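You operate a simulated robot arm through the tools that you are given. There is no shell and no other tool. Be economical: measure what you need, move in short steps, check, and stop when the job is done.

You run a simulated robot arm. Do the job below in one go: nothing can be reset, and whatever is moved stays where it is left.

Task
Drain the sight tube, then flush it with about 100 ml from the rinse bottle.
Fine: shut the tap before you pour, drain it again, tap shut and bottle back.

It is judged by the outcome, as a careful person would: the job done as asked, and still so three seconds after it is handed in. It fails if anything else is knocked over, pushed out of place, dropped, spilled or broken.

Robot
A 7-joint arm with a two-finger parallel gripper, fixed in place. Base frame: the origin is at the foot of the arm, x ahead of it, y to its left, z up; the work surface is at about z = 0.803. Lengths are in m, angles in degrees, forces in N, time in s.
With the tool pointing down near the work surface it reaches from about 0.24 to 0.68 m from the base axis. Its first joint turns from -66.0 to 66.0 degrees. Payload 2.4 kg.
The tool frame sits at the grasp point between the pads (the TCP): z along the fingers, y along the line on which they close. The tips reach 0.03 m beyond it. Largest opening 0.094 m; finger width 0.028, thickness 0.01; the body of the gripper, 0.05 by 0.096 m, starts 0.055 m behind the TCP.
Orientation is that of the tool frame in the base frame, as a unit quaternion [x, y, z, w]. With the fingers straight down and closing along the base's y, the tool's x points along the base's -x, its y along +y and its z along -z.

Tools
- The arm moves only by the tool apply_moves. Its argument "commands" is a list of rows, each a list of 7 numbers: the shift along the base's x, y, z in m, then the turn, a rotation vector about the base's x, y, z in rad, then the opening, from 0 (shut) to 1 (fully open). In form: [[x, y, z, rx, ry, rz, gripper], ...]. A call has 1 to 20 rows; each row shifts and turns the commanded pose from where the row before left it. Each row takes 0.2 s and may step no farther than 0.05 m and 8.6 degrees from the row before; otherwise, or with a gripper value out of range, the whole call is refused. A pose out of reach is approached as far as the arm can. The call stops where the force on the tool passes 40 N (or 10 N more than at its start, if that is more) or the arm is blocked; 0.2 s more then pass. The fingers move at their own pace (about 0.153 m/s each) and stop on an object; they squeeze with about 31 N. The grip force told is the motor's: it shows also when the fingers shut on nothing. Time passes only in rows, and 0.2 s behind the last, so rows that do not move let the fingers close. It gives the time, the measured TCP pose, the force on the tool (base axes), the opening and the grip force at its end, in the units of the frame above (readings bear some noise).
- Cameras (640 x 400 px; columns grow to the right, rows downward): "scene" is fixed at [0.0446, 0.4627, 1.4516]; the picture's right is [-0.69, -0.72, 0.00], its down [-0.36, 0.34, -0.87] and it looks along [0.63, -0.60, -0.49] (base axes); focal length 290 px, centre (320, 200). "wrist" rides on the gripper at [0.076, 0.014, -0.102] in the tool frame; the picture's right is [-0.18, 0.98, 0.00], its down [-0.75, -0.14, -0.64] and it looks along [-0.63, -0.12, 0.77] (tool axes); focal length 243 px, centre (320, 200). There is no depth. A picture from a camera that has moved, and an enlarged one, comes with that camera's place and axes in the base frame and with its lens. The place of the scene camera against the robot may be out by one fixed shift of up to 0.018 m in any direction.
- camera(camera): a new picture of that camera. It takes no simulated time.
- enlarge(camera, box): a new picture of the part [left, top, right, bottom] of that camera's present view, enlarged. It takes no simulated time.
- finish_job(): hands the job in; it is judged then, once.

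Work in short steps. Places have to be worked out from the pictures, the camera data and where the tool is seen: move nearer, look again, correct. Check each grasp and each placing, and mend what went wrong. You have 120 turns and 64 pictures in all, those below and enlarged ones among them. Open the gripper and draw the arm clear of the work before you hand the job in, unless the task says otherwise; then end with one line.

The tools are called after "Call:" as a command line: name --pt "numbers of a row" for each row, then --argument value for the rest, lists and objects as JSON in quotes. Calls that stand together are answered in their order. apply_moves: Moves the arm, as the interface text tells. Its arguments: {"type":"object","properties":{"commands":{"type":"array"}},"required":["commands"]} The other tools are called the same way: camera (camera) takes a picture; enlarge (camera, box) takes an enlarged picture of a part of a camera's view; finish_job () hands the job in.

At the start:

```text
time_s: 0.0
tcp_pos: [0.3411, 0.0714, 1.3409]
orientation: [0.0, 1.0, 0.0, 0.0]
ft_force: [0.6, 0.3, 0.5]
opening: 0.0941
finger_force: 0.1
```

scene: 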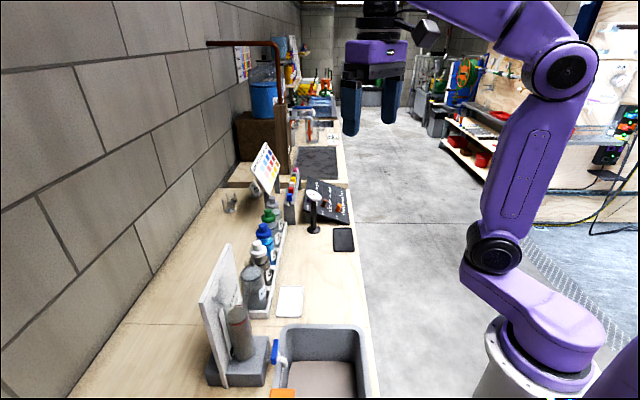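
wrist: 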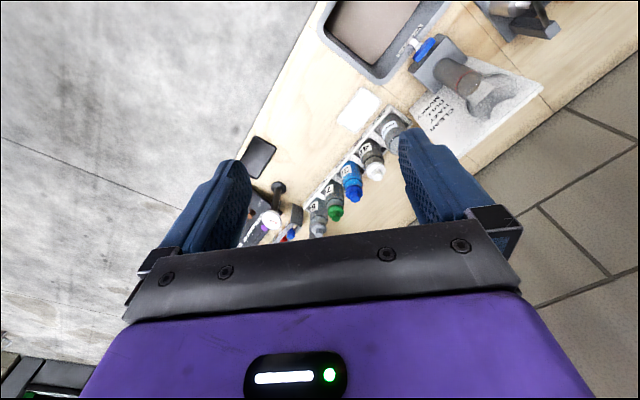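

I begin by looking closely at the tube with its tap, and at the row of bottles.

Call:
enlarge --camera "scene" --box '[180, 220, 400, 400]'

Call:
enlarge --camera "wrist" --box '[230, 0, 560, 250]'

Call:
enlarge --camera "scene" --box '[220, 130, 360, 320]'

```text
2.22 times, centred on (290, 310) of scene
camera zoom: at [0.0446, 0.4627, 1.4516], right [-0.69, -0.72, 0.0], down [-0.36, 0.34, -0.87], along [0.63, -0.6, -0.49], focal length 643 px, centre (387, -44)
```

zoom: 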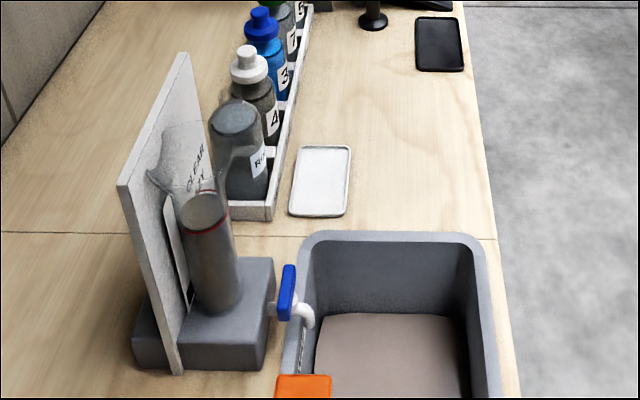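

```text
1.60 times, centred on (395, 125) of wrist
camera zoom: at [0.2656, 0.0857, 1.4436], right [0.18, 0.98, 0.0], down [0.75, -0.14, 0.64], along [0.63, -0.12, -0.77], focal length 388 px, centre (200, 320)
```

zoom: 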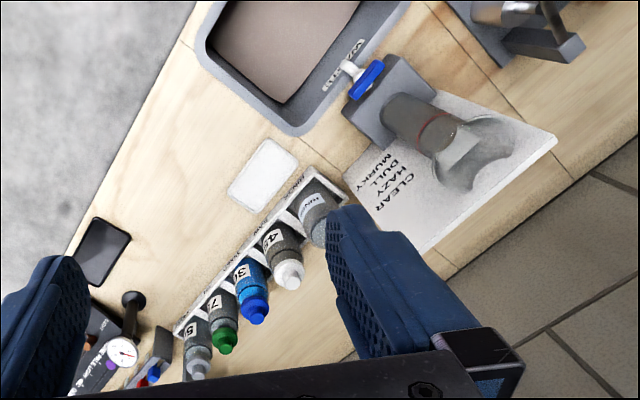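

```text
2.11 times, centred on (290, 225) of scene
camera zoom: at [0.0446, 0.4627, 1.4516], right [-0.69, -0.72, 0.0], down [-0.36, 0.34, -0.87], along [0.63, -0.6, -0.49], focal length 610 px, centre (383, 147)
```

zoom: 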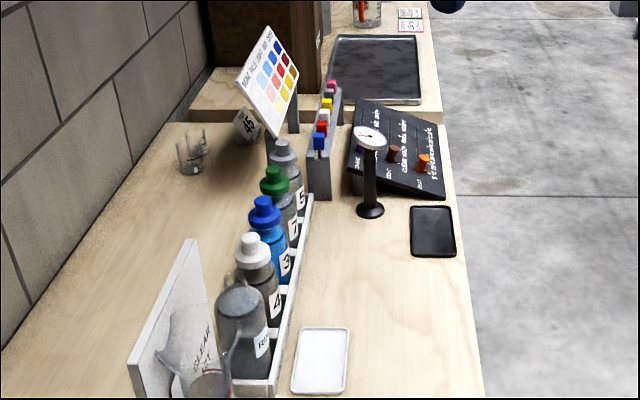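

The tap handle appears near (0.385, 0.275, 0.87), and the rinse bottle is at the near end of the rack. I move down and left for a closer wrist view.

Call:
apply_moves --pt "-0.012 0.03 -0.028 0 0 0 1" --pt "-0.012 0.03 -0.028 0 0 0 1" --pt "-0.012 0.03 -0.028 0 0 0 1" --pt "-0.012 0.03 -0.028 0 0 0 1" --pt "-0.012 0.03 -0.028 0 0 0 1"

Call:
camera --camera "wrist"

Call:
camera --camera "scene"

```text
time_s: 1.2
tcp_pos: [0.2815, 0.2209, 1.2035]
orientation: [0.001, 1.0, 0.0, 0.0]
ft_force: [0.1, -0.1, 0.5]
opening: 0.0938
finger_force: 0.1
```

```text
58 pictures are left
camera wrist: at [0.2053, 0.2351, 1.3057], right [0.19, 0.98, 0.0], down [0.75, -0.14, 0.64], along [0.63, -0.12, -0.77], focal length 243 px, centre (320, 200)
```

wrist: 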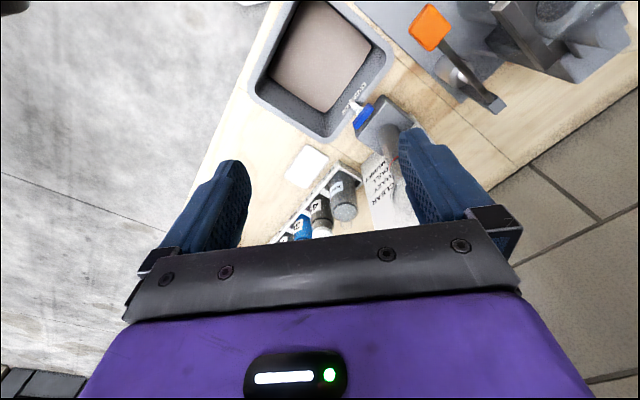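

```text
57 pictures are left
```

scene: 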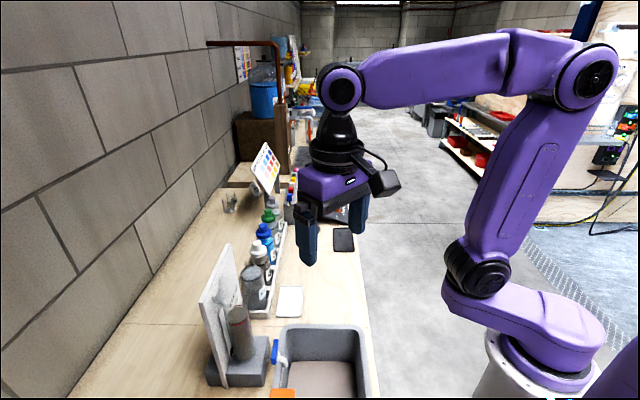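

The tap and tube are clearer from here. I enlarge that part, along with the rinse bottle.

Call:
enlarge --camera "wrist" --box '[290, 80, 440, 240]'

Call:
enlarge --camera "scene" --box '[190, 230, 310, 400]'

```text
2.50 times, centred on (365, 160) of wrist
camera zoom: at [0.2053, 0.2351, 1.3057], right [0.19, 0.98, 0.0], down [0.75, -0.14, 0.64], along [0.63, -0.12, -0.77], focal length 606 px, centre (208, 300)
```

zoom: 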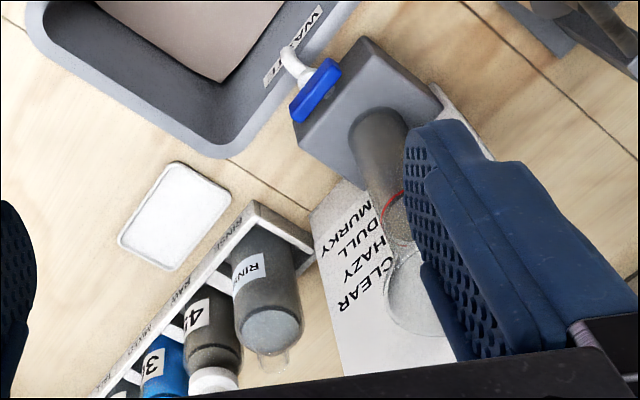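

```text
2.35 times, centred on (250, 315) of scene
camera zoom: at [0.0446, 0.4627, 1.4516], right [-0.69, -0.72, 0.0], down [-0.36, 0.34, -0.87], along [0.63, -0.6, -0.49], focal length 681 px, centre (485, -71)
```

zoom: 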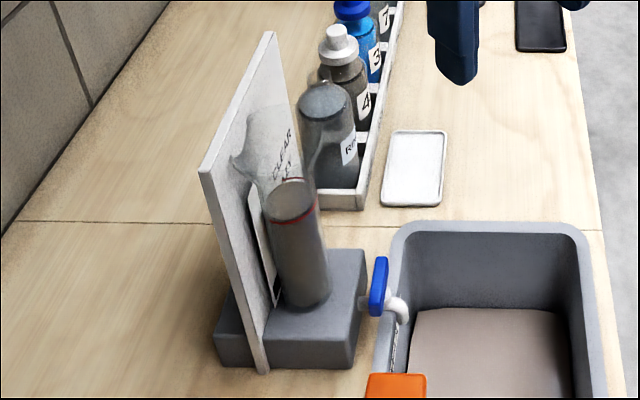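

The handle seems to be a horizontal lever lying across the spout direction, i.e. probably shut. The bench's long axis runs along about (0.63, -0.77). I yaw the tool to line up with the bench and move nearer to see the tap closely.

Call:
apply_moves --pt "0.0015 0 -0.029 0 0 0.1143 1" --pt "0.0015 0 -0.029 0 0 0.1143 1" --pt "0.0015 0 -0.029 0 0 0.1143 1" --pt "0.0015 0 -0.029 0 0 0.1143 1" --pt "0.0015 0 -0.029 0 0 0.1143 1" --pt "0.0015 0 -0.029 0 0 0.1143 1"

Call:
camera --camera "wrist"

```text
time_s: 2.6
tcp_pos: [0.2888, 0.223, 1.0279]
orientation: [-0.338, 0.941, 0.0, 0.0]
ft_force: [0.9, -0.4, 0.2]
opening: 0.094
finger_force: 0.1
```

```text
54 pictures are left
camera wrist: at [0.2206, 0.1851, 1.1306], right [-0.48, 0.88, 0.0], down [0.67, 0.37, 0.64], along [0.56, 0.31, -0.77], focal length 243 px, centre (320, 200)
```

wrist: 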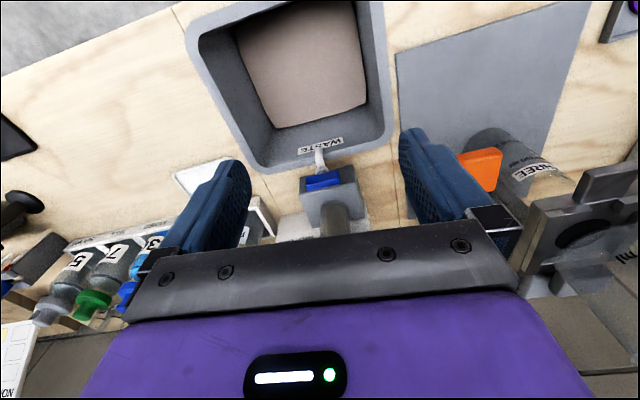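

The view is now straight onto the basin and tap. I enlarge the tap.

Call:
enlarge --camera "wrist" --box '[270, 120, 380, 240]'

Call:
enlarge --camera "scene" --box '[200, 300, 300, 400]'

```text
3.33 times, centred on (325, 180) of wrist
camera zoom: at [0.2206, 0.1851, 1.1306], right [-0.48, 0.88, 0.0], down [0.67, 0.37, 0.64], along [0.56, 0.31, -0.77], focal length 809 px, centre (303, 267)
```

zoom: 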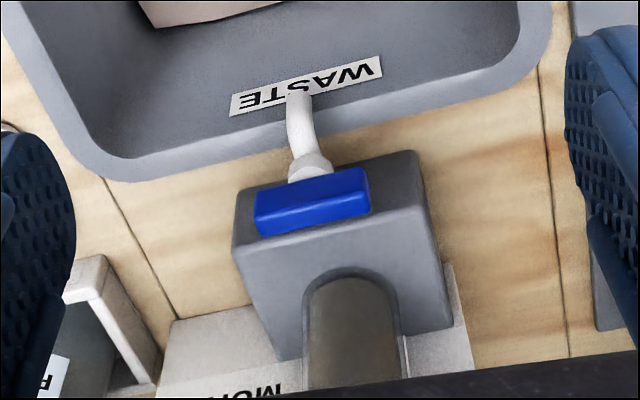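

```text
4.00 times, centred on (250, 350) of scene
camera zoom: at [0.0446, 0.4627, 1.4516], right [-0.69, -0.72, 0.0], down [-0.36, 0.34, -0.87], along [0.63, -0.6, -0.49], focal length 1158 px, centre (600, -400)
```

zoom: 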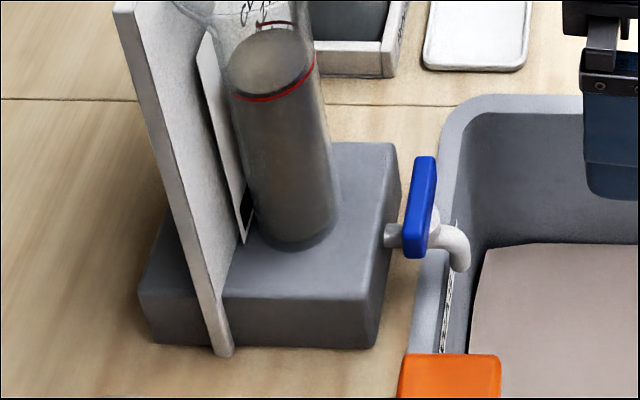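

Cross-checking the two cameras puts the handle's top centre at (0.374, 0.275, 0.885). It is a T-bar about 43 mm long lying along d=(0.72,-0.70), across the pipe (shut). I close the fingers, align the yaw, and come to a standoff just in front of its far end to check before pushing.

Call:
apply_moves --pt "0.019 0.004 -0.016 0 0 0.028 0" --pt "0.019 0.004 -0.016 0 0 0.028 0" --pt "0.019 0.004 -0.016 0 0 0.028 0" --pt "0.018 0.005 -0.016 0 0 0.028 0" --pt "0 0 0 0 0 0 0"

Call:
enlarge --camera "wrist" --box '[220, 100, 420, 240]'

Call:
enlarge --camera "scene" --box '[200, 240, 340, 400]'

```text
time_s: 3.8
tcp_pos: [0.3643, 0.2394, 0.9628]
orientation: [-0.389, 0.921, 0.001, 0.001]
ft_force: [-0.4, 0.5, -0.2]
opening: 0.0
finger_force: 31.0
```

```text
2.86 times, centred on (320, 170) of wrist
camera zoom: at [0.3018, 0.1944, 1.0651], right [-0.58, 0.82, 0.0], down [0.63, 0.44, 0.64], along [0.53, 0.37, -0.77], focal length 693 px, centre (320, 286)
```

zoom: 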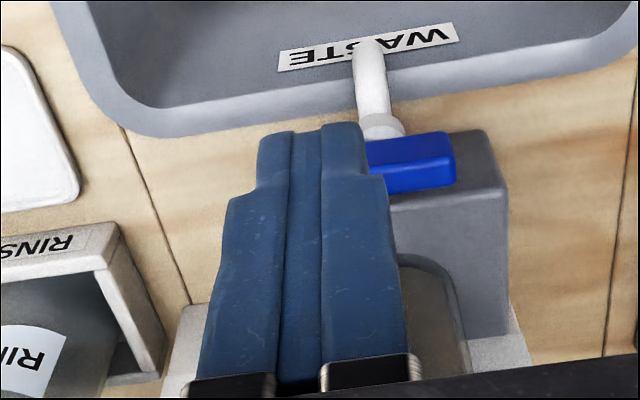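

```text
2.50 times, centred on (270, 320) of scene
camera zoom: at [0.0446, 0.4627, 1.4516], right [-0.69, -0.72, 0.0], down [-0.36, 0.34, -0.87], along [0.63, -0.6, -0.49], focal length 724 px, centre (445, -100)
```

zoom: 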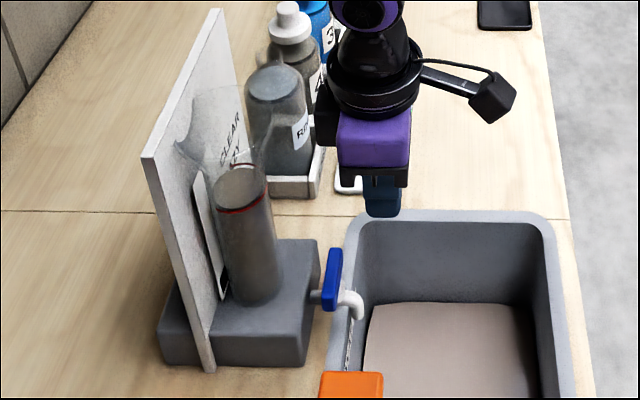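

The handle's centre refines to about (0.377, 0.271). I shift 5 mm along d and lower the tips to z≈0.876, in front of the handle's far end.

Call:
apply_moves --pt "0.0036 -0.0035 -0.02 0 0 0 0" --pt "0 0 -0.02 0 0 0 0" --pt "0 0 -0.016 0 0 0 0"

Call:
enlarge --camera "wrist" --box '[220, 60, 420, 200]'

Call:
enlarge --camera "scene" --box '[200, 260, 320, 400]'

```text
time_s: 4.6
tcp_pos: [0.3688, 0.2351, 0.9071]
orientation: [-0.388, 0.921, 0.0, 0.0]
ft_force: [0.1, -0.1, 0.0]
opening: 0.0002
finger_force: 30.9
```

```text
2.86 times, centred on (320, 130) of wrist
camera zoom: at [0.306, 0.1899, 1.0095], right [-0.57, 0.82, 0.0], down [0.63, 0.44, 0.64], along [0.53, 0.37, -0.77], focal length 693 px, centre (320, 400)
```

zoom: 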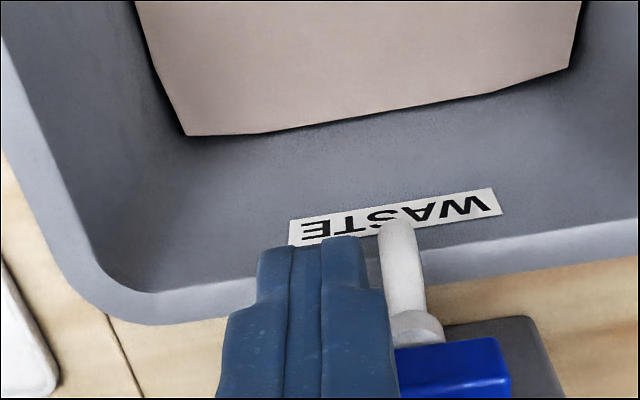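

```text
2.86 times, centred on (260, 330) of scene
camera zoom: at [0.0446, 0.4627, 1.4516], right [-0.69, -0.72, 0.0], down [-0.36, 0.34, -0.87], along [0.63, -0.6, -0.49], focal length 827 px, centre (491, -171)
```

zoom: 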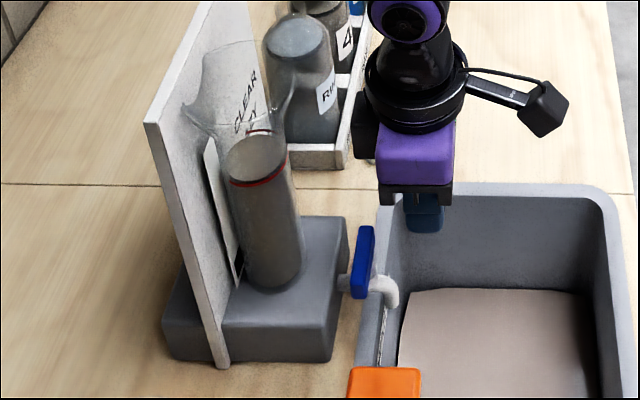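

The tips sit in front of the far end of the handle with the height overlapping. I push gently along -n in small steps.

Call:
apply_moves --pt "0.0042 0.0043 0 0 0 0 0" --pt "0.0042 0.0043 0 0 0 0 0" --pt "0.0042 0.0043 0 0 0 0 0" --pt "0.0035 0.0036 0 0 0 0 0"

Call:
enlarge --camera "scene" --box '[200, 260, 320, 400]'

```text
time_s: 5.6
tcp_pos: [0.3868, 0.2509, 0.9053]
orientation: [-0.389, 0.921, 0.0, 0.0]
ft_force: [-0.3, -0.5, -0.4]
opening: 0.0
finger_force: 31.1
```

```text
2.86 times, centred on (260, 330) of scene
camera zoom: at [0.0446, 0.4627, 1.4516], right [-0.69, -0.72, 0.0], down [-0.36, 0.34, -0.87], along [0.63, -0.6, -0.49], focal length 827 px, centre (491, -171)
```

zoom: 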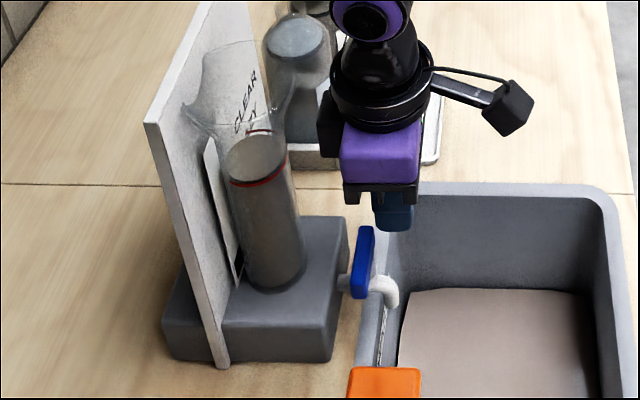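

No contact force yet, and the finger is very close to the handle's front face. I keep pushing in 4 mm steps.

Call:
apply_moves --pt "0.0028 0.0029 0 0 0 0 0" --pt "0.0028 0.0029 0 0 0 0 0" --pt "0.0028 0.0029 0 0 0 0 0"

Call:
enlarge --camera "scene" --box '[200, 260, 320, 400]'

```text
time_s: 6.4
tcp_pos: [0.3946, 0.2606, 0.9048]
orientation: [-0.388, 0.922, 0.0, -0.001]
ft_force: [-0.5, 0.6, -0.3]
opening: 0.0
finger_force: 31.2
```

```text
2.86 times, centred on (260, 330) of scene
camera zoom: at [0.0446, 0.4627, 1.4516], right [-0.69, -0.72, 0.0], down [-0.36, 0.34, -0.87], along [0.63, -0.6, -0.49], focal length 827 px, centre (491, -171)
```

zoom: 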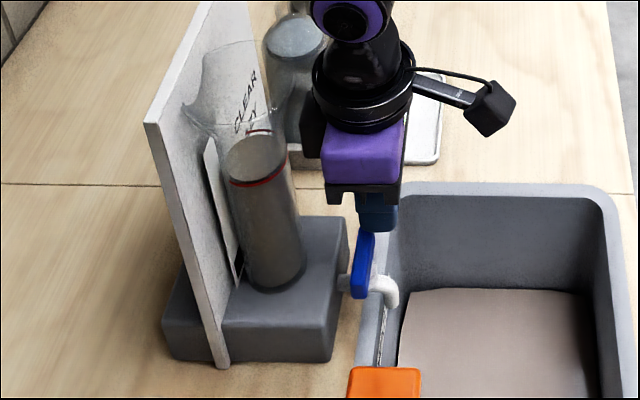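

The finger might be passing beyond the end of the handle, so I check from the wrist camera.

Call:
enlarge --camera "wrist" --box '[220, 60, 420, 200]'

Call:
enlarge --camera "scene" --box '[240, 310, 300, 360]'

```text
2.86 times, centred on (320, 130) of wrist
camera zoom: at [0.331, 0.2147, 1.0092], right [-0.57, 0.82, 0.0], down [0.63, 0.44, 0.64], along [0.53, 0.37, -0.77], focal length 693 px, centre (320, 400)
```

zoom: 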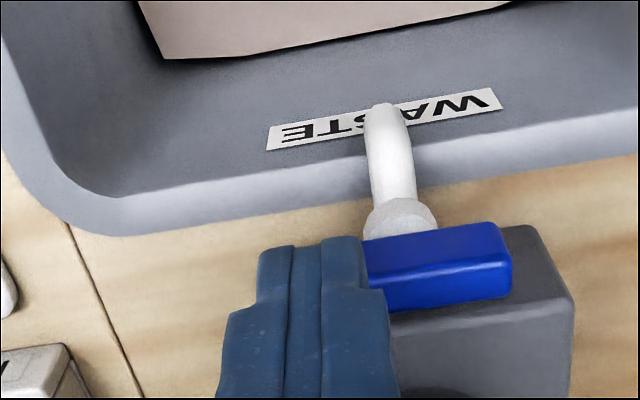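

```text
8.00 times, centred on (270, 335) of scene
camera zoom: at [0.0446, 0.4627, 1.4516], right [-0.69, -0.72, 0.0], down [-0.36, 0.34, -0.87], along [0.63, -0.6, -0.49], focal length 2316 px, centre (720, -880)
```

zoom: 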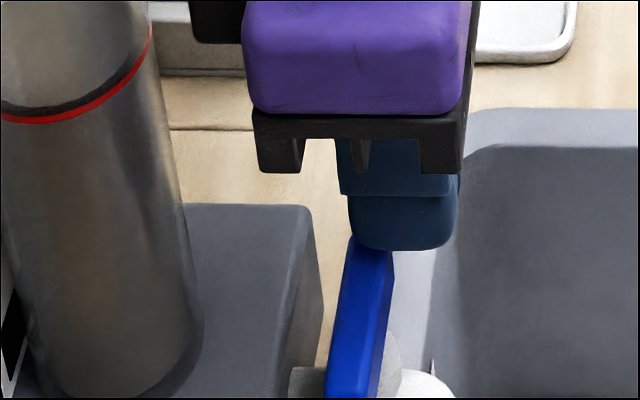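

From the wrist views alone, the handle's top is lower, at z≈0.863 and centred near (0.388, 0.281). The scene camera is shifted about 14 mm in y, so the finger passed above the bar without contact. I back off, lower, and look again.

Call:
apply_moves --pt "-0.009 -0.0079 0 0 0 0 0" --pt "-0.009 -0.0079 0 0 0 0 0" --pt "0 0 -0.011 0 0 0 0" --pt "0 0 -0.011 0 0 0 0"

Call:
enlarge --camera "wrist" --box '[240, 60, 400, 200]'

Call:
enlarge --camera "scene" --box '[240, 310, 300, 360]'

```text
time_s: 7.4
tcp_pos: [0.3733, 0.2444, 0.8854]
orientation: [-0.389, 0.921, 0.0, 0.001]
ft_force: [-0.3, -0.5, -0.6]
opening: 0.0001
finger_force: 30.4
```

```text
2.86 times, centred on (320, 130) of wrist
camera zoom: at [0.3113, 0.1991, 0.9875], right [-0.57, 0.82, 0.0], down [0.63, 0.44, 0.64], along [0.53, 0.37, -0.77], focal length 693 px, centre (320, 400)
```

zoom: 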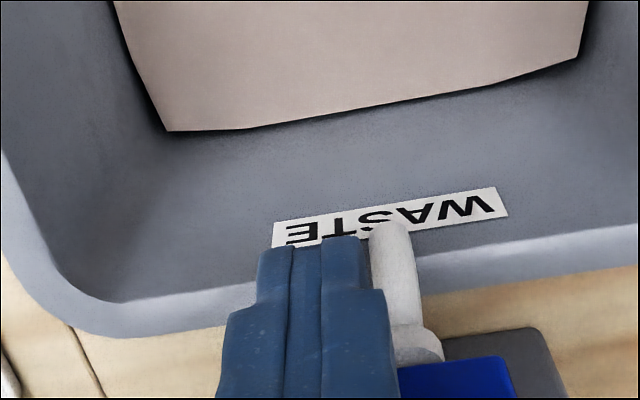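

```text
8.00 times, centred on (270, 335) of scene
camera zoom: at [0.0446, 0.4627, 1.4516], right [-0.69, -0.72, 0.0], down [-0.36, 0.34, -0.87], along [0.63, -0.6, -0.49], focal length 2316 px, centre (720, -880)
```

zoom: 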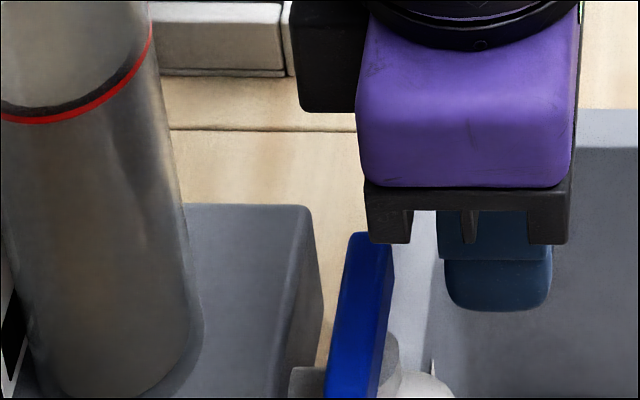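

The finger is now level with the bar and in front of its far end. I lower 4 mm more and push along -n.

Call:
apply_moves --pt "0.002 -0.002 -0.004 0 0 0 0" --pt "0.0042 0.0043 0 0 0 0 0" --pt "0.0042 0.0043 0 0 0 0 0" --pt "0.0042 0.0043 0 0 0 0 0" --pt "0.0028 0.0029 0 0 0 0 0"

Call:
enlarge --camera "scene" --box '[240, 310, 300, 360]'

```text
time_s: 8.6
tcp_pos: [0.3922, 0.2557, 0.8796]
orientation: [-0.387, 0.922, 0.0, -0.001]
ft_force: [1.7, -5.4, -1.3]
opening: 0.0
finger_force: 31.0
```

```text
8.00 times, centred on (270, 335) of scene
camera zoom: at [0.0446, 0.4625, 1.4517], right [-0.69, -0.72, 0.0], down [-0.36, 0.34, -0.87], along [0.63, -0.6, -0.49], focal length 2316 px, centre (720, -880)
```

zoom: 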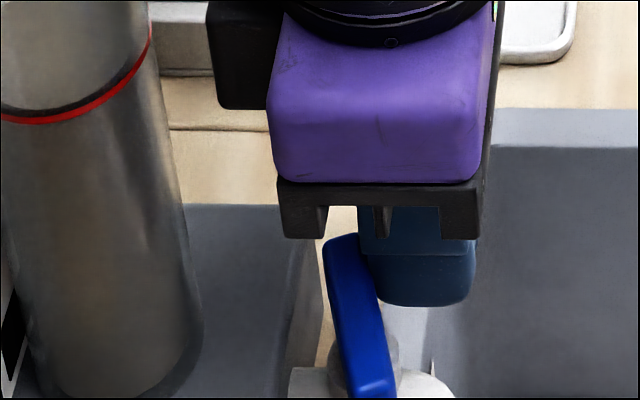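

The handle turns freely (about 5 N). I keep pushing, drifting slightly toward -d to follow the bar.

Call:
apply_moves --pt "0.0021 0.0035 0 0 0 0 0" --pt "0.0021 0.0035 0 0 0 0 0" --pt "0.0023 0.0033 0 0 0 0 0"

Call:
enlarge --camera "scene" --box '[210, 280, 310, 380]'

```text
time_s: 9.4
tcp_pos: [0.3972, 0.2696, 0.8805]
orientation: [-0.389, 0.921, -0.001, 0.0]
ft_force: [-8.6, -3.9, 4.3]
opening: 0.0002
finger_force: 30.5
```

```text
4.00 times, centred on (260, 330) of scene
camera zoom: at [0.0443, 0.4625, 1.4517], right [-0.69, -0.72, 0.0], down [-0.36, 0.34, -0.87], along [0.63, -0.6, -0.49], focal length 1158 px, centre (560, -320)
```

zoom: 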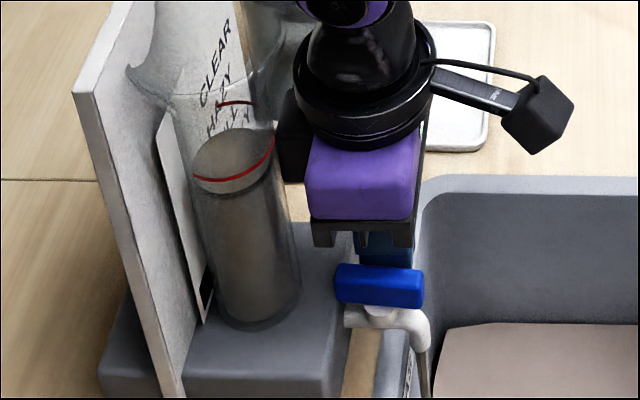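

The handle has swung parallel to the pipe, so it is open, and liquid is running from the spout into the basin. I back away along n.

Call:
apply_moves --pt "-0.014 -0.0145 0 0 0 0 0" --pt "-0.014 -0.0145 0 0 0 0 0" --pt "-0.014 -0.0145 0.03 0 0 0 0" --pt "0 0 0.04 0 0 0 0.5" --pt "0 0 0.04 0 0 0 1" --pt "0 0 0 0 0 0 1"

Call:
camera --camera "wrist"

Call:
enlarge --camera "scene" --box '[190, 220, 310, 380]'

```text
time_s: 10.8
tcp_pos: [0.3572, 0.2226, 0.9905]
orientation: [-0.388, 0.921, 0.0, 0.0]
ft_force: [0.5, 0.3, 0.1]
opening: 0.0941
finger_force: 0.1
```

```text
39 pictures are left
camera wrist: at [0.2965, 0.1774, 1.0934], right [-0.57, 0.82, 0.0], down [0.63, 0.44, 0.64], along [0.53, 0.37, -0.77], focal length 243 px, centre (320, 200)
```

wrist: 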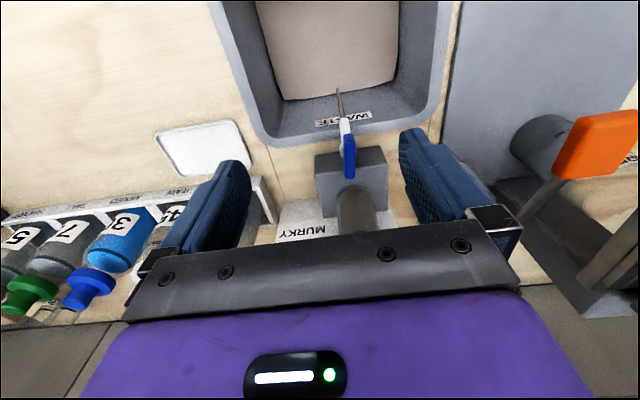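

```text
2.50 times, centred on (250, 300) of scene
camera zoom: at [0.0445, 0.4627, 1.4516], right [-0.69, -0.72, 0.0], down [-0.36, 0.34, -0.87], along [0.63, -0.6, -0.49], focal length 724 px, centre (495, -50)
```

zoom: 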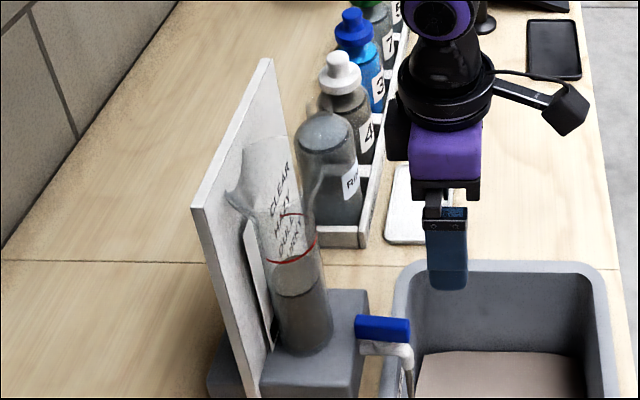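

The tube is draining. Meanwhile I move across to inspect the rinse bottle and its slot in the rack.

Call:
apply_moves --pt "0.0 0.0 0.045 0 0 0 1" --pt "0.025 -0.0175 0.025 0 0 0 1" --pt "0.025 -0.0175 0.02 0 0 0 1" --pt "0.025 -0.0175 0.0 0 0 0 1"

Call:
camera --camera "wrist"

```text
time_s: 11.8
tcp_pos: [0.4336, 0.1726, 1.0828]
orientation: [-0.388, 0.922, 0.0, 0.0]
ft_force: [0.3, 0.6, 0.6]
opening: 0.0943
finger_force: 0.1
```

```text
37 pictures are left
camera wrist: at [0.3703, 0.1274, 1.1854], right [-0.58, 0.82, 0.0], down [0.63, 0.44, 0.64], along [0.53, 0.37, -0.77], focal length 243 px, centre (320, 200)
```

wrist: 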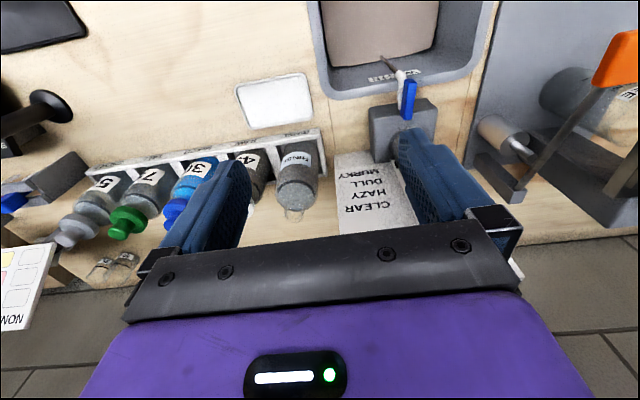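

Call:
enlarge --camera "wrist" --box '[220, 120, 440, 230]'

```text
2.91 times, centred on (330, 175) of wrist
camera zoom: at [0.3703, 0.1274, 1.1854], right [-0.58, 0.82, 0.0], down [0.63, 0.44, 0.64], along [0.53, 0.37, -0.77], focal length 706 px, centre (291, 273)
```

zoom: 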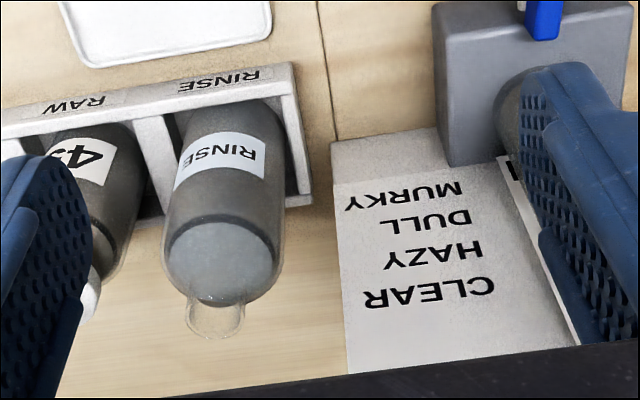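

The liquid surface in the rinse bottle is at about (0.565, 0.221, 0.92), the bottle is about 55 mm across and its lip is near z≈0.97. Next I need the funnel's true position, so I move to view the tube straight on.

Call:
apply_moves --pt "-0.0295 0.024 0.0225 0 0 0 1" --pt "-0.0295 0.024 0.0225 0 0 0 1" --pt "-0.0295 0.024 0.0225 0 0 0 1"

Call:
enlarge --camera "wrist" --box '[200, 90, 440, 240]'

```text
time_s: 12.6
tcp_pos: [0.3449, 0.2448, 1.146]
orientation: [-0.387, 0.922, -0.001, 0.0]
ft_force: [0.6, 0.5, -0.6]
opening: 0.094
finger_force: 0.1
```

```text
2.67 times, centred on (320, 165) of wrist
camera zoom: at [0.2813, 0.2004, 1.248], right [-0.57, 0.82, 0.0], down [0.63, 0.44, 0.64], along [0.53, 0.37, -0.77], focal length 647 px, centre (320, 293)
```

zoom: 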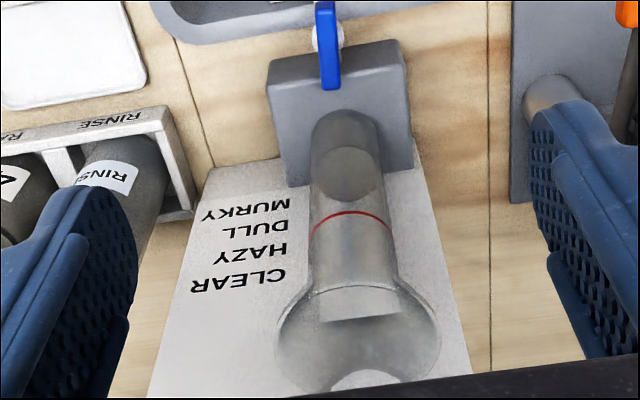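

The funnel axis comes out at about (0.435, 0.328), rim z≈1.045, radius ≈36 mm. The gap to bottle 4 is only about 10 mm, so I'll grip the rinse bottle from a diagonal (azimuth about -6°, pitched 30° below horizontal). That way I can pour by pitching the tool on down. First I turn the tool up there, with space around it.

Call:
apply_moves --pt "0.006 -0.004 0.003 0 0 -0.13 0.72" --pt "0.006 -0.004 0.003 0 0 -0.13 0.72" --pt "0.006 -0.004 0.003 0 0 -0.13 0.72" --pt "0.006 -0.004 0.003 0 0 -0.13 0.72" --pt "0.006 -0.004 0.003 0 0 -0.13 0.72" --pt "0.006 -0.004 0.003 0 0 -0.13 0.72" --pt "0.006 -0.004 0.003 0 0 -0.127 0.72" --pt "0.006 0 -0.01 -0.0137 -0.1302 0 0.72" --pt "0.006 0 -0.01 -0.0137 -0.1302 0 0.72" --pt "0.006 0 -0.01 -0.0137 -0.1302 0 0.72" --pt "0.006 0 -0.01 -0.0137 -0.1302 0 0.72" --pt "0.006 0 -0.01 -0.0137 -0.1302 0 0.72" --pt "0.006 0 -0.01 -0.0137 -0.1302 0 0.72" --pt "0.006 0 -0.01 -0.0137 -0.1302 0 0.72" --pt "0.006 0 -0.01 -0.0137 -0.1302 0 0.72"

Call:
camera --camera "wrist"

Call:
camera --camera "scene"

```text
time_s: 15.8
tcp_pos: [0.4335, 0.2163, 1.0902]
orientation: [0.047, 0.865, -0.025, 0.499]
ft_force: [0.6, 0.1, 0.3]
opening: 0.0676
finger_force: 0.1
```

```text
34 pictures are left
camera wrist: at [0.3095, 0.2438, 1.0753], right [0.2, 0.97, 0.16], down [-0.19, -0.13, 0.97], along [0.96, -0.22, 0.16], focal length 243 px, centre (320, 200)
```

wrist: 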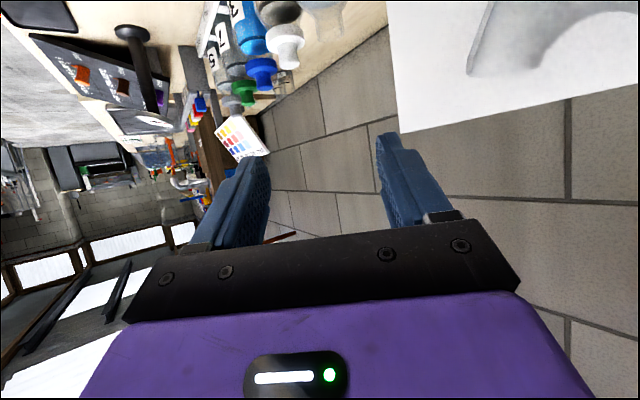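

```text
33 pictures are left
```

scene: 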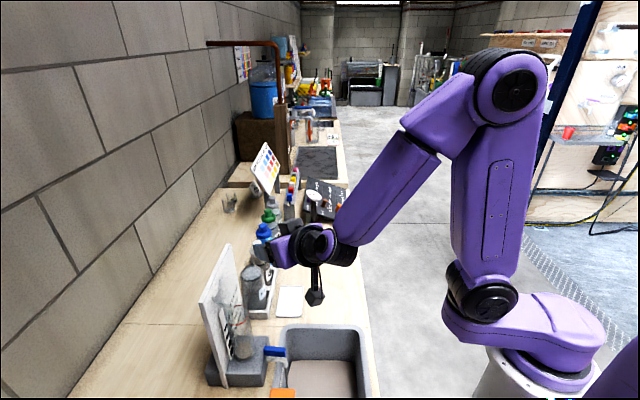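

The tool points correctly and the card's top is at about z=1.064. I swing the azimuth to -2° for more clearance from the funnel and go down to a pregrasp about 10 cm back from the bottle.

Call:
apply_moves --pt "0.004 -0.002 0 0 0 0.07 0.71" --pt "0.006 0.002 -0.034 0 0 0 0.71" --pt "0.006 0.003 -0.034 0 0 0 0.71" --pt "0.006 0.003 -0.034 0 0 0 0.71" --pt "0.0055 0.0023 -0.033 0 0 0 0.71"

Call:
camera --camera "wrist"

Call:
enlarge --camera "scene" --box '[180, 200, 340, 400]'

```text
time_s: 17.0
tcp_pos: [0.4578, 0.2229, 0.9524]
orientation: [0.019, 0.865, -0.008, 0.501]
ft_force: [0.3, -0.8, 0.1]
opening: 0.0667
finger_force: 0.0
```

```text
32 pictures are left
camera wrist: at [0.3327, 0.2424, 0.938], right [0.13, 0.98, 0.16], down [-0.19, -0.14, 0.97], along [0.97, -0.16, 0.16], focal length 243 px, centre (320, 200)
```

wrist: 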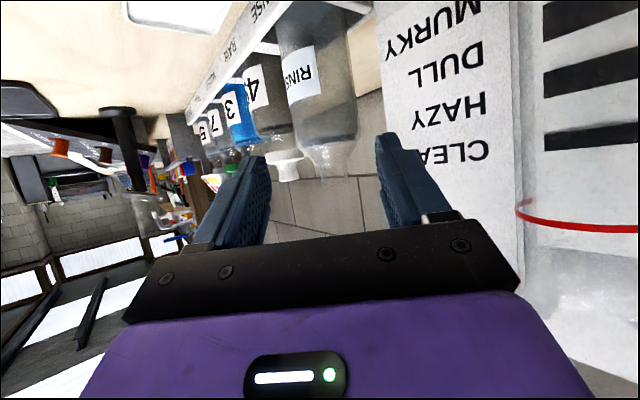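

```text
2.00 times, centred on (260, 300) of scene
camera zoom: at [0.0446, 0.4626, 1.4516], right [-0.69, -0.72, 0.0], down [-0.36, 0.34, -0.87], along [0.63, -0.6, -0.49], focal length 579 px, centre (440, 0)
```

zoom: 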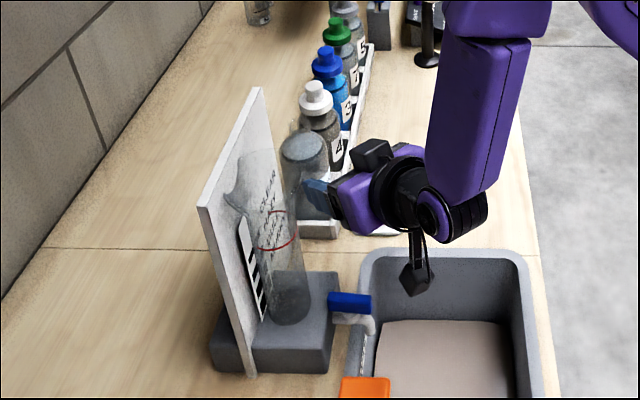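

The tube looks empty, with the striped card clearly visible through it. I enlarge the wrist view for the bottle's edges.

Call:
enlarge --camera "wrist" --box '[220, 0, 400, 190]'

```text
2.11 times, centred on (310, 95) of wrist
camera zoom: at [0.3327, 0.2424, 0.938], right [0.13, 0.98, 0.16], down [-0.19, -0.14, 0.97], along [0.97, -0.16, 0.16], focal length 511 px, centre (341, 421)
```

zoom: 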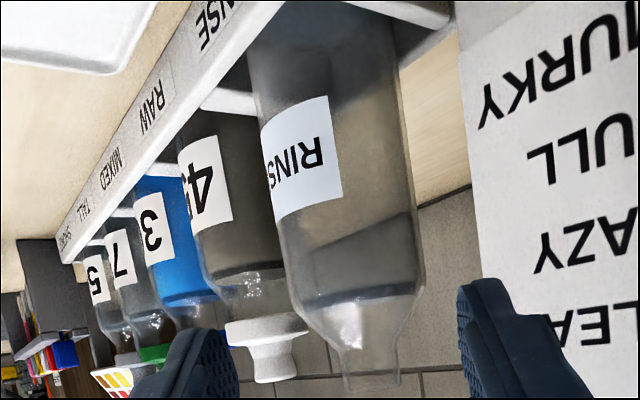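

The refined bottle axis is about (0.562, 0.2215), diameter ≈60 mm, lip at z≈0.962. I open to 72 mm and advance halfway, then check.

Call:
apply_moves --pt "0.0 -0.001 0 0 0 0 0.78" --pt "0.022 0 -0.0145 0 0 0 0.78" --pt "0.022 0 -0.0145 0 0 0 0.78"

Call:
enlarge --camera "wrist" --box '[200, 0, 440, 200]'

Call:
enlarge --camera "scene" --box '[210, 210, 310, 330]'

```text
time_s: 17.8
tcp_pos: [0.5031, 0.2236, 0.9255]
orientation: [0.016, 0.866, -0.006, 0.5]
ft_force: [-0.2, 0.4, 0.1]
opening: 0.0734
finger_force: 0.0
```

```text
2.00 times, centred on (320, 100) of wrist
camera zoom: at [0.3771, 0.2428, 0.9107], right [0.13, 0.98, 0.16], down [-0.18, -0.14, 0.97], along [0.97, -0.15, 0.16], focal length 485 px, centre (320, 400)
```

zoom: 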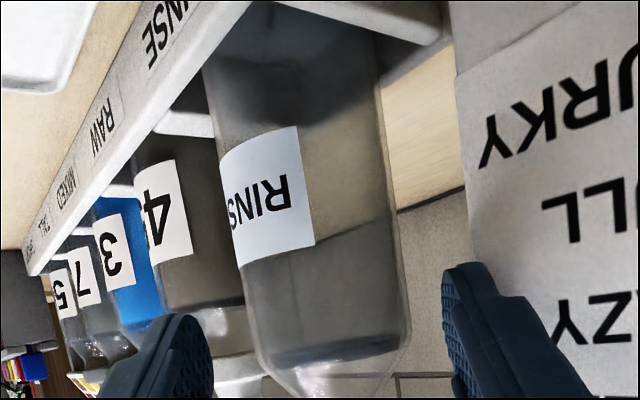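

```text
3.33 times, centred on (260, 270) of scene
camera zoom: at [0.0445, 0.4627, 1.4516], right [-0.69, -0.72, 0.0], down [-0.36, 0.34, -0.87], along [0.63, -0.6, -0.49], focal length 965 px, centre (520, -33)
```

zoom: 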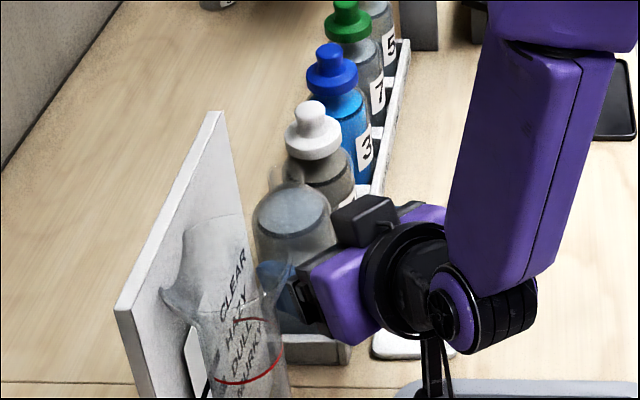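

The bottle is centred between the fingers. I advance the remaining 42 mm.

Call:
apply_moves --pt "0.014 -0.0005 -0.01 0 0 0 0.78" --pt "0.014 -0.0005 -0.01 0 0 0 0.78" --pt "0.013 -0.0005 -0.009 0 0 0 0.78"

Call:
enlarge --camera "wrist" --box '[200, 0, 440, 200]'

Call:
enlarge --camera "scene" --box '[210, 210, 310, 330]'

```text
time_s: 18.6
tcp_pos: [0.5458, 0.2213, 0.8936]
orientation: [0.017, 0.866, -0.007, 0.5]
ft_force: [-1.4, -4.0, 2.1]
opening: 0.0712
finger_force: 0.1
```

```text
2.00 times, centred on (320, 100) of wrist
camera zoom: at [0.4203, 0.2397, 0.8803], right [0.13, 0.98, 0.16], down [-0.18, -0.14, 0.97], along [0.97, -0.16, 0.16], focal length 485 px, centre (320, 400)
```

zoom: 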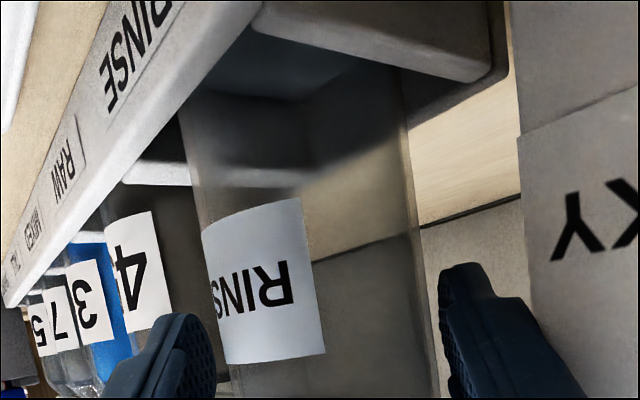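

```text
3.33 times, centred on (260, 270) of scene
camera zoom: at [0.0445, 0.4626, 1.4516], right [-0.69, -0.72, 0.0], down [-0.36, 0.34, -0.87], along [0.63, -0.6, -0.49], focal length 965 px, centre (520, -33)
```

zoom: 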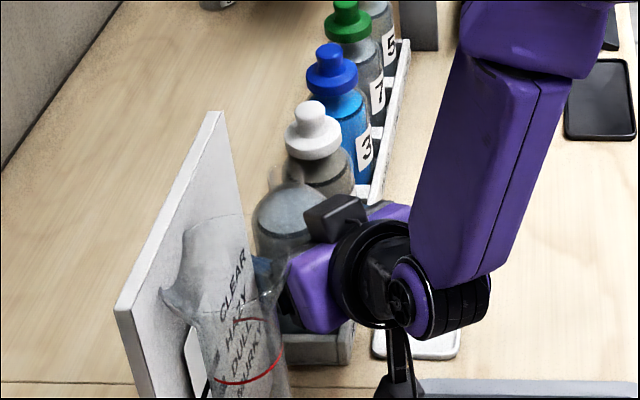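

There is a slight 4 N sideways touch: the +y finger's outside is probably grazing the card's edge. The bottle is centred, so I close now, which moves that finger inward.

Call:
apply_moves --pt "0 0 0 0 0 0 0.6" --pt "0 0 0 0 0 0 0.3" --pt "0 0 0 0 0 0 0" --pt "0 0 0 0 0 0 0"

Call:
enlarge --camera "scene" --box '[190, 220, 330, 400]'

```text
time_s: 19.6
tcp_pos: [0.5457, 0.2218, 0.8954]
orientation: [0.017, 0.866, -0.007, 0.5]
ft_force: [-0.9, 2.0, -0.1]
opening: 0.0602
finger_force: 31.2
```

```text
2.22 times, centred on (260, 310) of scene
camera zoom: at [0.0445, 0.4627, 1.4516], right [-0.69, -0.72, 0.0], down [-0.36, 0.34, -0.87], along [0.63, -0.6, -0.49], focal length 643 px, centre (453, -44)
```

zoom: 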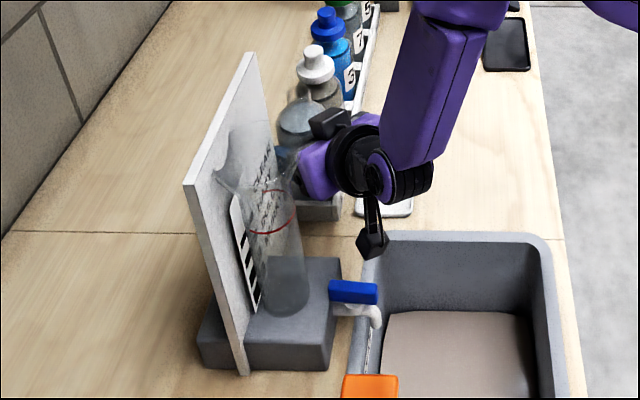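

The grip is good (60.2 mm opening, 31 N), but the tap has to be shut before pouring and I need free fingers for that. I release, retreat the same way, and go back to the tap; the tube has drained.

Call:
apply_moves --pt "0 0 0 0 0 0 0.71" --pt "0 0 0 0 0 0 0.71" --pt "-0.014 0.0005 0.009 0 0 0 0.72" --pt "-0.022 0.0005 0.0145 0 0 0 0.72" --pt "-0.025 0 0.0155 0 0 0 0.72" --pt "-0.025 0 0.0155 0 0 0 0.72" --pt "-0.008 -0.005 0.04 0 0 0 0.72" --pt "-0.008 -0.005 0.04 0 0 0 0.72" --pt "-0.008 -0.005 0.04 0 0 0 0.5"

Call:
camera --camera "scene"

```text
time_s: 21.6
tcp_pos: [0.438, 0.2078, 1.0669]
orientation: [0.016, 0.866, -0.007, 0.501]
ft_force: [0.3, 0.4, 0.0]
opening: 0.0464
finger_force: 0.0
```

```text
24 pictures are left
```

scene: 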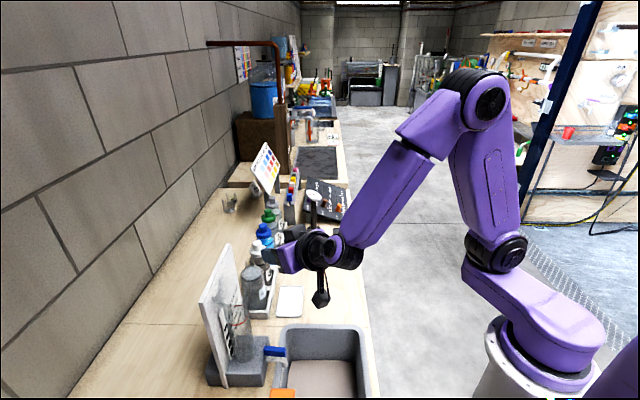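

The bottle is undisturbed in the rack. I turn the tool back to vertical with bench-aligned yaw and closed fingers, above the +d side of the handle's front end.

Call:
apply_moves --pt "-0.003 0.0021 -0.002 0.005 0.131 0 0" --pt "-0.003 0.0021 -0.002 0.005 0.131 0 0" --pt "-0.003 0.0021 -0.002 0.005 0.131 0 0" --pt "-0.003 0.0021 -0.002 0.005 0.131 0 0" --pt "-0.003 0.0021 -0.002 0.005 0.131 0 0" --pt "-0.003 0.0021 -0.002 0.005 0.131 0 0" --pt "-0.003 0.0021 -0.002 0.005 0.131 0 0" --pt "-0.003 0.0021 -0.002 0.005 0.131 0 0" --pt "-0.003 0.0021 -0.005 0 0 0.12 0" --pt "-0.003 0.0021 -0.005 0 0 0.12 0" --pt "-0.003 0.0021 -0.01 0 0 0.12 0" --pt "-0.003 0.0021 -0.01 0 0 0.12 0" --pt "-0.003 0.0021 -0.01 0 0 0.12 0" --pt "-0.003 0.0021 -0.01 0 0 0.12 0" --pt "-0.003 0.0021 -0.01 0 0 0.12 0" --pt "0 0 -0.01 0 0 0 0"

Call:
enlarge --camera "wrist" --box '[220, 60, 420, 240]'

```text
time_s: 25.0
tcp_pos: [0.3918, 0.2399, 0.9848]
orientation: [-0.39, 0.921, 0.001, -0.002]
ft_force: [0.0, -0.2, 0.0]
opening: 0.0
finger_force: 31.3
```

```text
2.22 times, centred on (320, 150) of wrist
camera zoom: at [0.3283, 0.1938, 1.0872], right [-0.58, 0.82, 0.0], down [0.63, 0.44, 0.64], along [0.52, 0.37, -0.77], focal length 539 px, centre (320, 311)
```

zoom: 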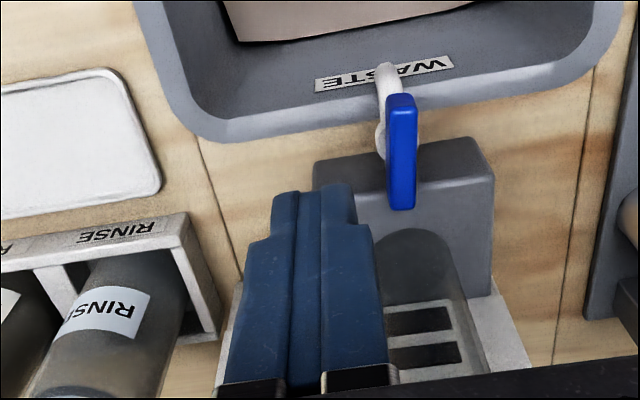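

The tube is empty, no stream is running, and the handle lies along the pipe. I descend beside its front end on the +d side.

Call:
apply_moves --pt "0.0007 -0.0007 -0.035 0 0 0 0" --pt "0 0 -0.035 0 0 0 0" --pt "0 0 -0.029 0 0 0 0" --pt "-0.0036 0.0035 0 0 0 0 0" --pt "-0.0036 0.0035 0 0 0 0 0" --pt "-0.0036 0.0035 0 0 0 0 0" --pt "-0.0036 0.0035 0 0 0 0 0"

Call:
enlarge --camera "scene" --box '[220, 300, 310, 380]'

```text
time_s: 26.6
tcp_pos: [0.3784, 0.252, 0.8849]
orientation: [-0.388, 0.922, 0.001, -0.001]
ft_force: [0.2, -1.4, -0.5]
opening: 0.0001
finger_force: 30.6
```

```text
5.00 times, centred on (265, 340) of scene
camera zoom: at [0.0446, 0.4626, 1.4516], right [-0.69, -0.72, 0.0], down [-0.36, 0.34, -0.87], along [0.63, -0.6, -0.49], focal length 1448 px, centre (595, -500)
```

zoom: 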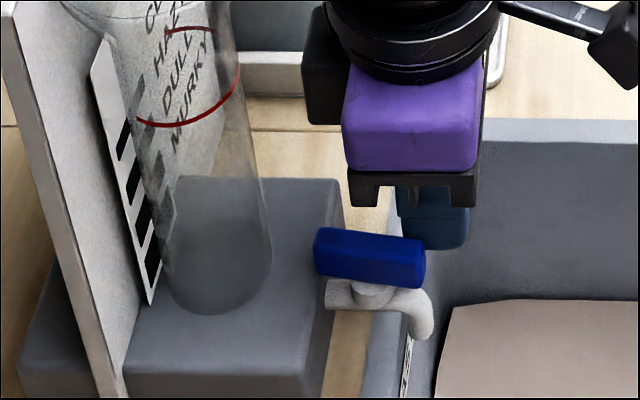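

The handle has begun to swing. I continue pushing toward -d.

Call:
apply_moves --pt "-0.0036 0.0035 0 0 0 0 0" --pt "-0.0036 0.0035 0 0 0 0 0" --pt "-0.0036 0.0035 0 0 0 0 0" --pt "-0.0036 0.0035 0 0 0 0 0"

Call:
enlarge --camera "scene" --box '[220, 300, 310, 380]'

```text
time_s: 27.6
tcp_pos: [0.3634, 0.2677, 0.8859]
orientation: [-0.389, 0.921, 0.001, -0.002]
ft_force: [-0.1, -0.5, 0.1]
opening: 0.0001
finger_force: 31.2
```

```text
5.00 times, centred on (265, 340) of scene
camera zoom: at [0.0446, 0.4627, 1.4516], right [-0.69, -0.72, 0.0], down [-0.36, 0.34, -0.87], along [0.63, -0.6, -0.49], focal length 1448 px, centre (595, -500)
```

zoom: 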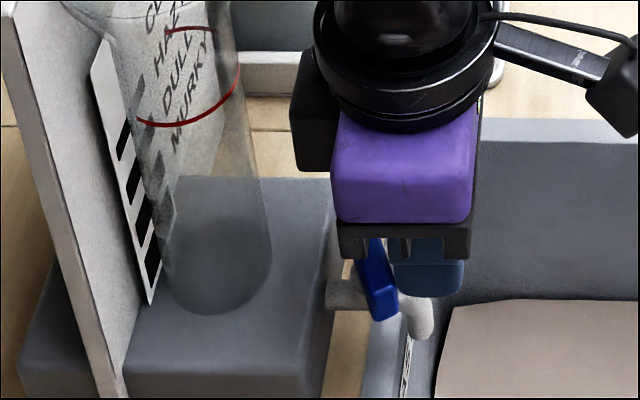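

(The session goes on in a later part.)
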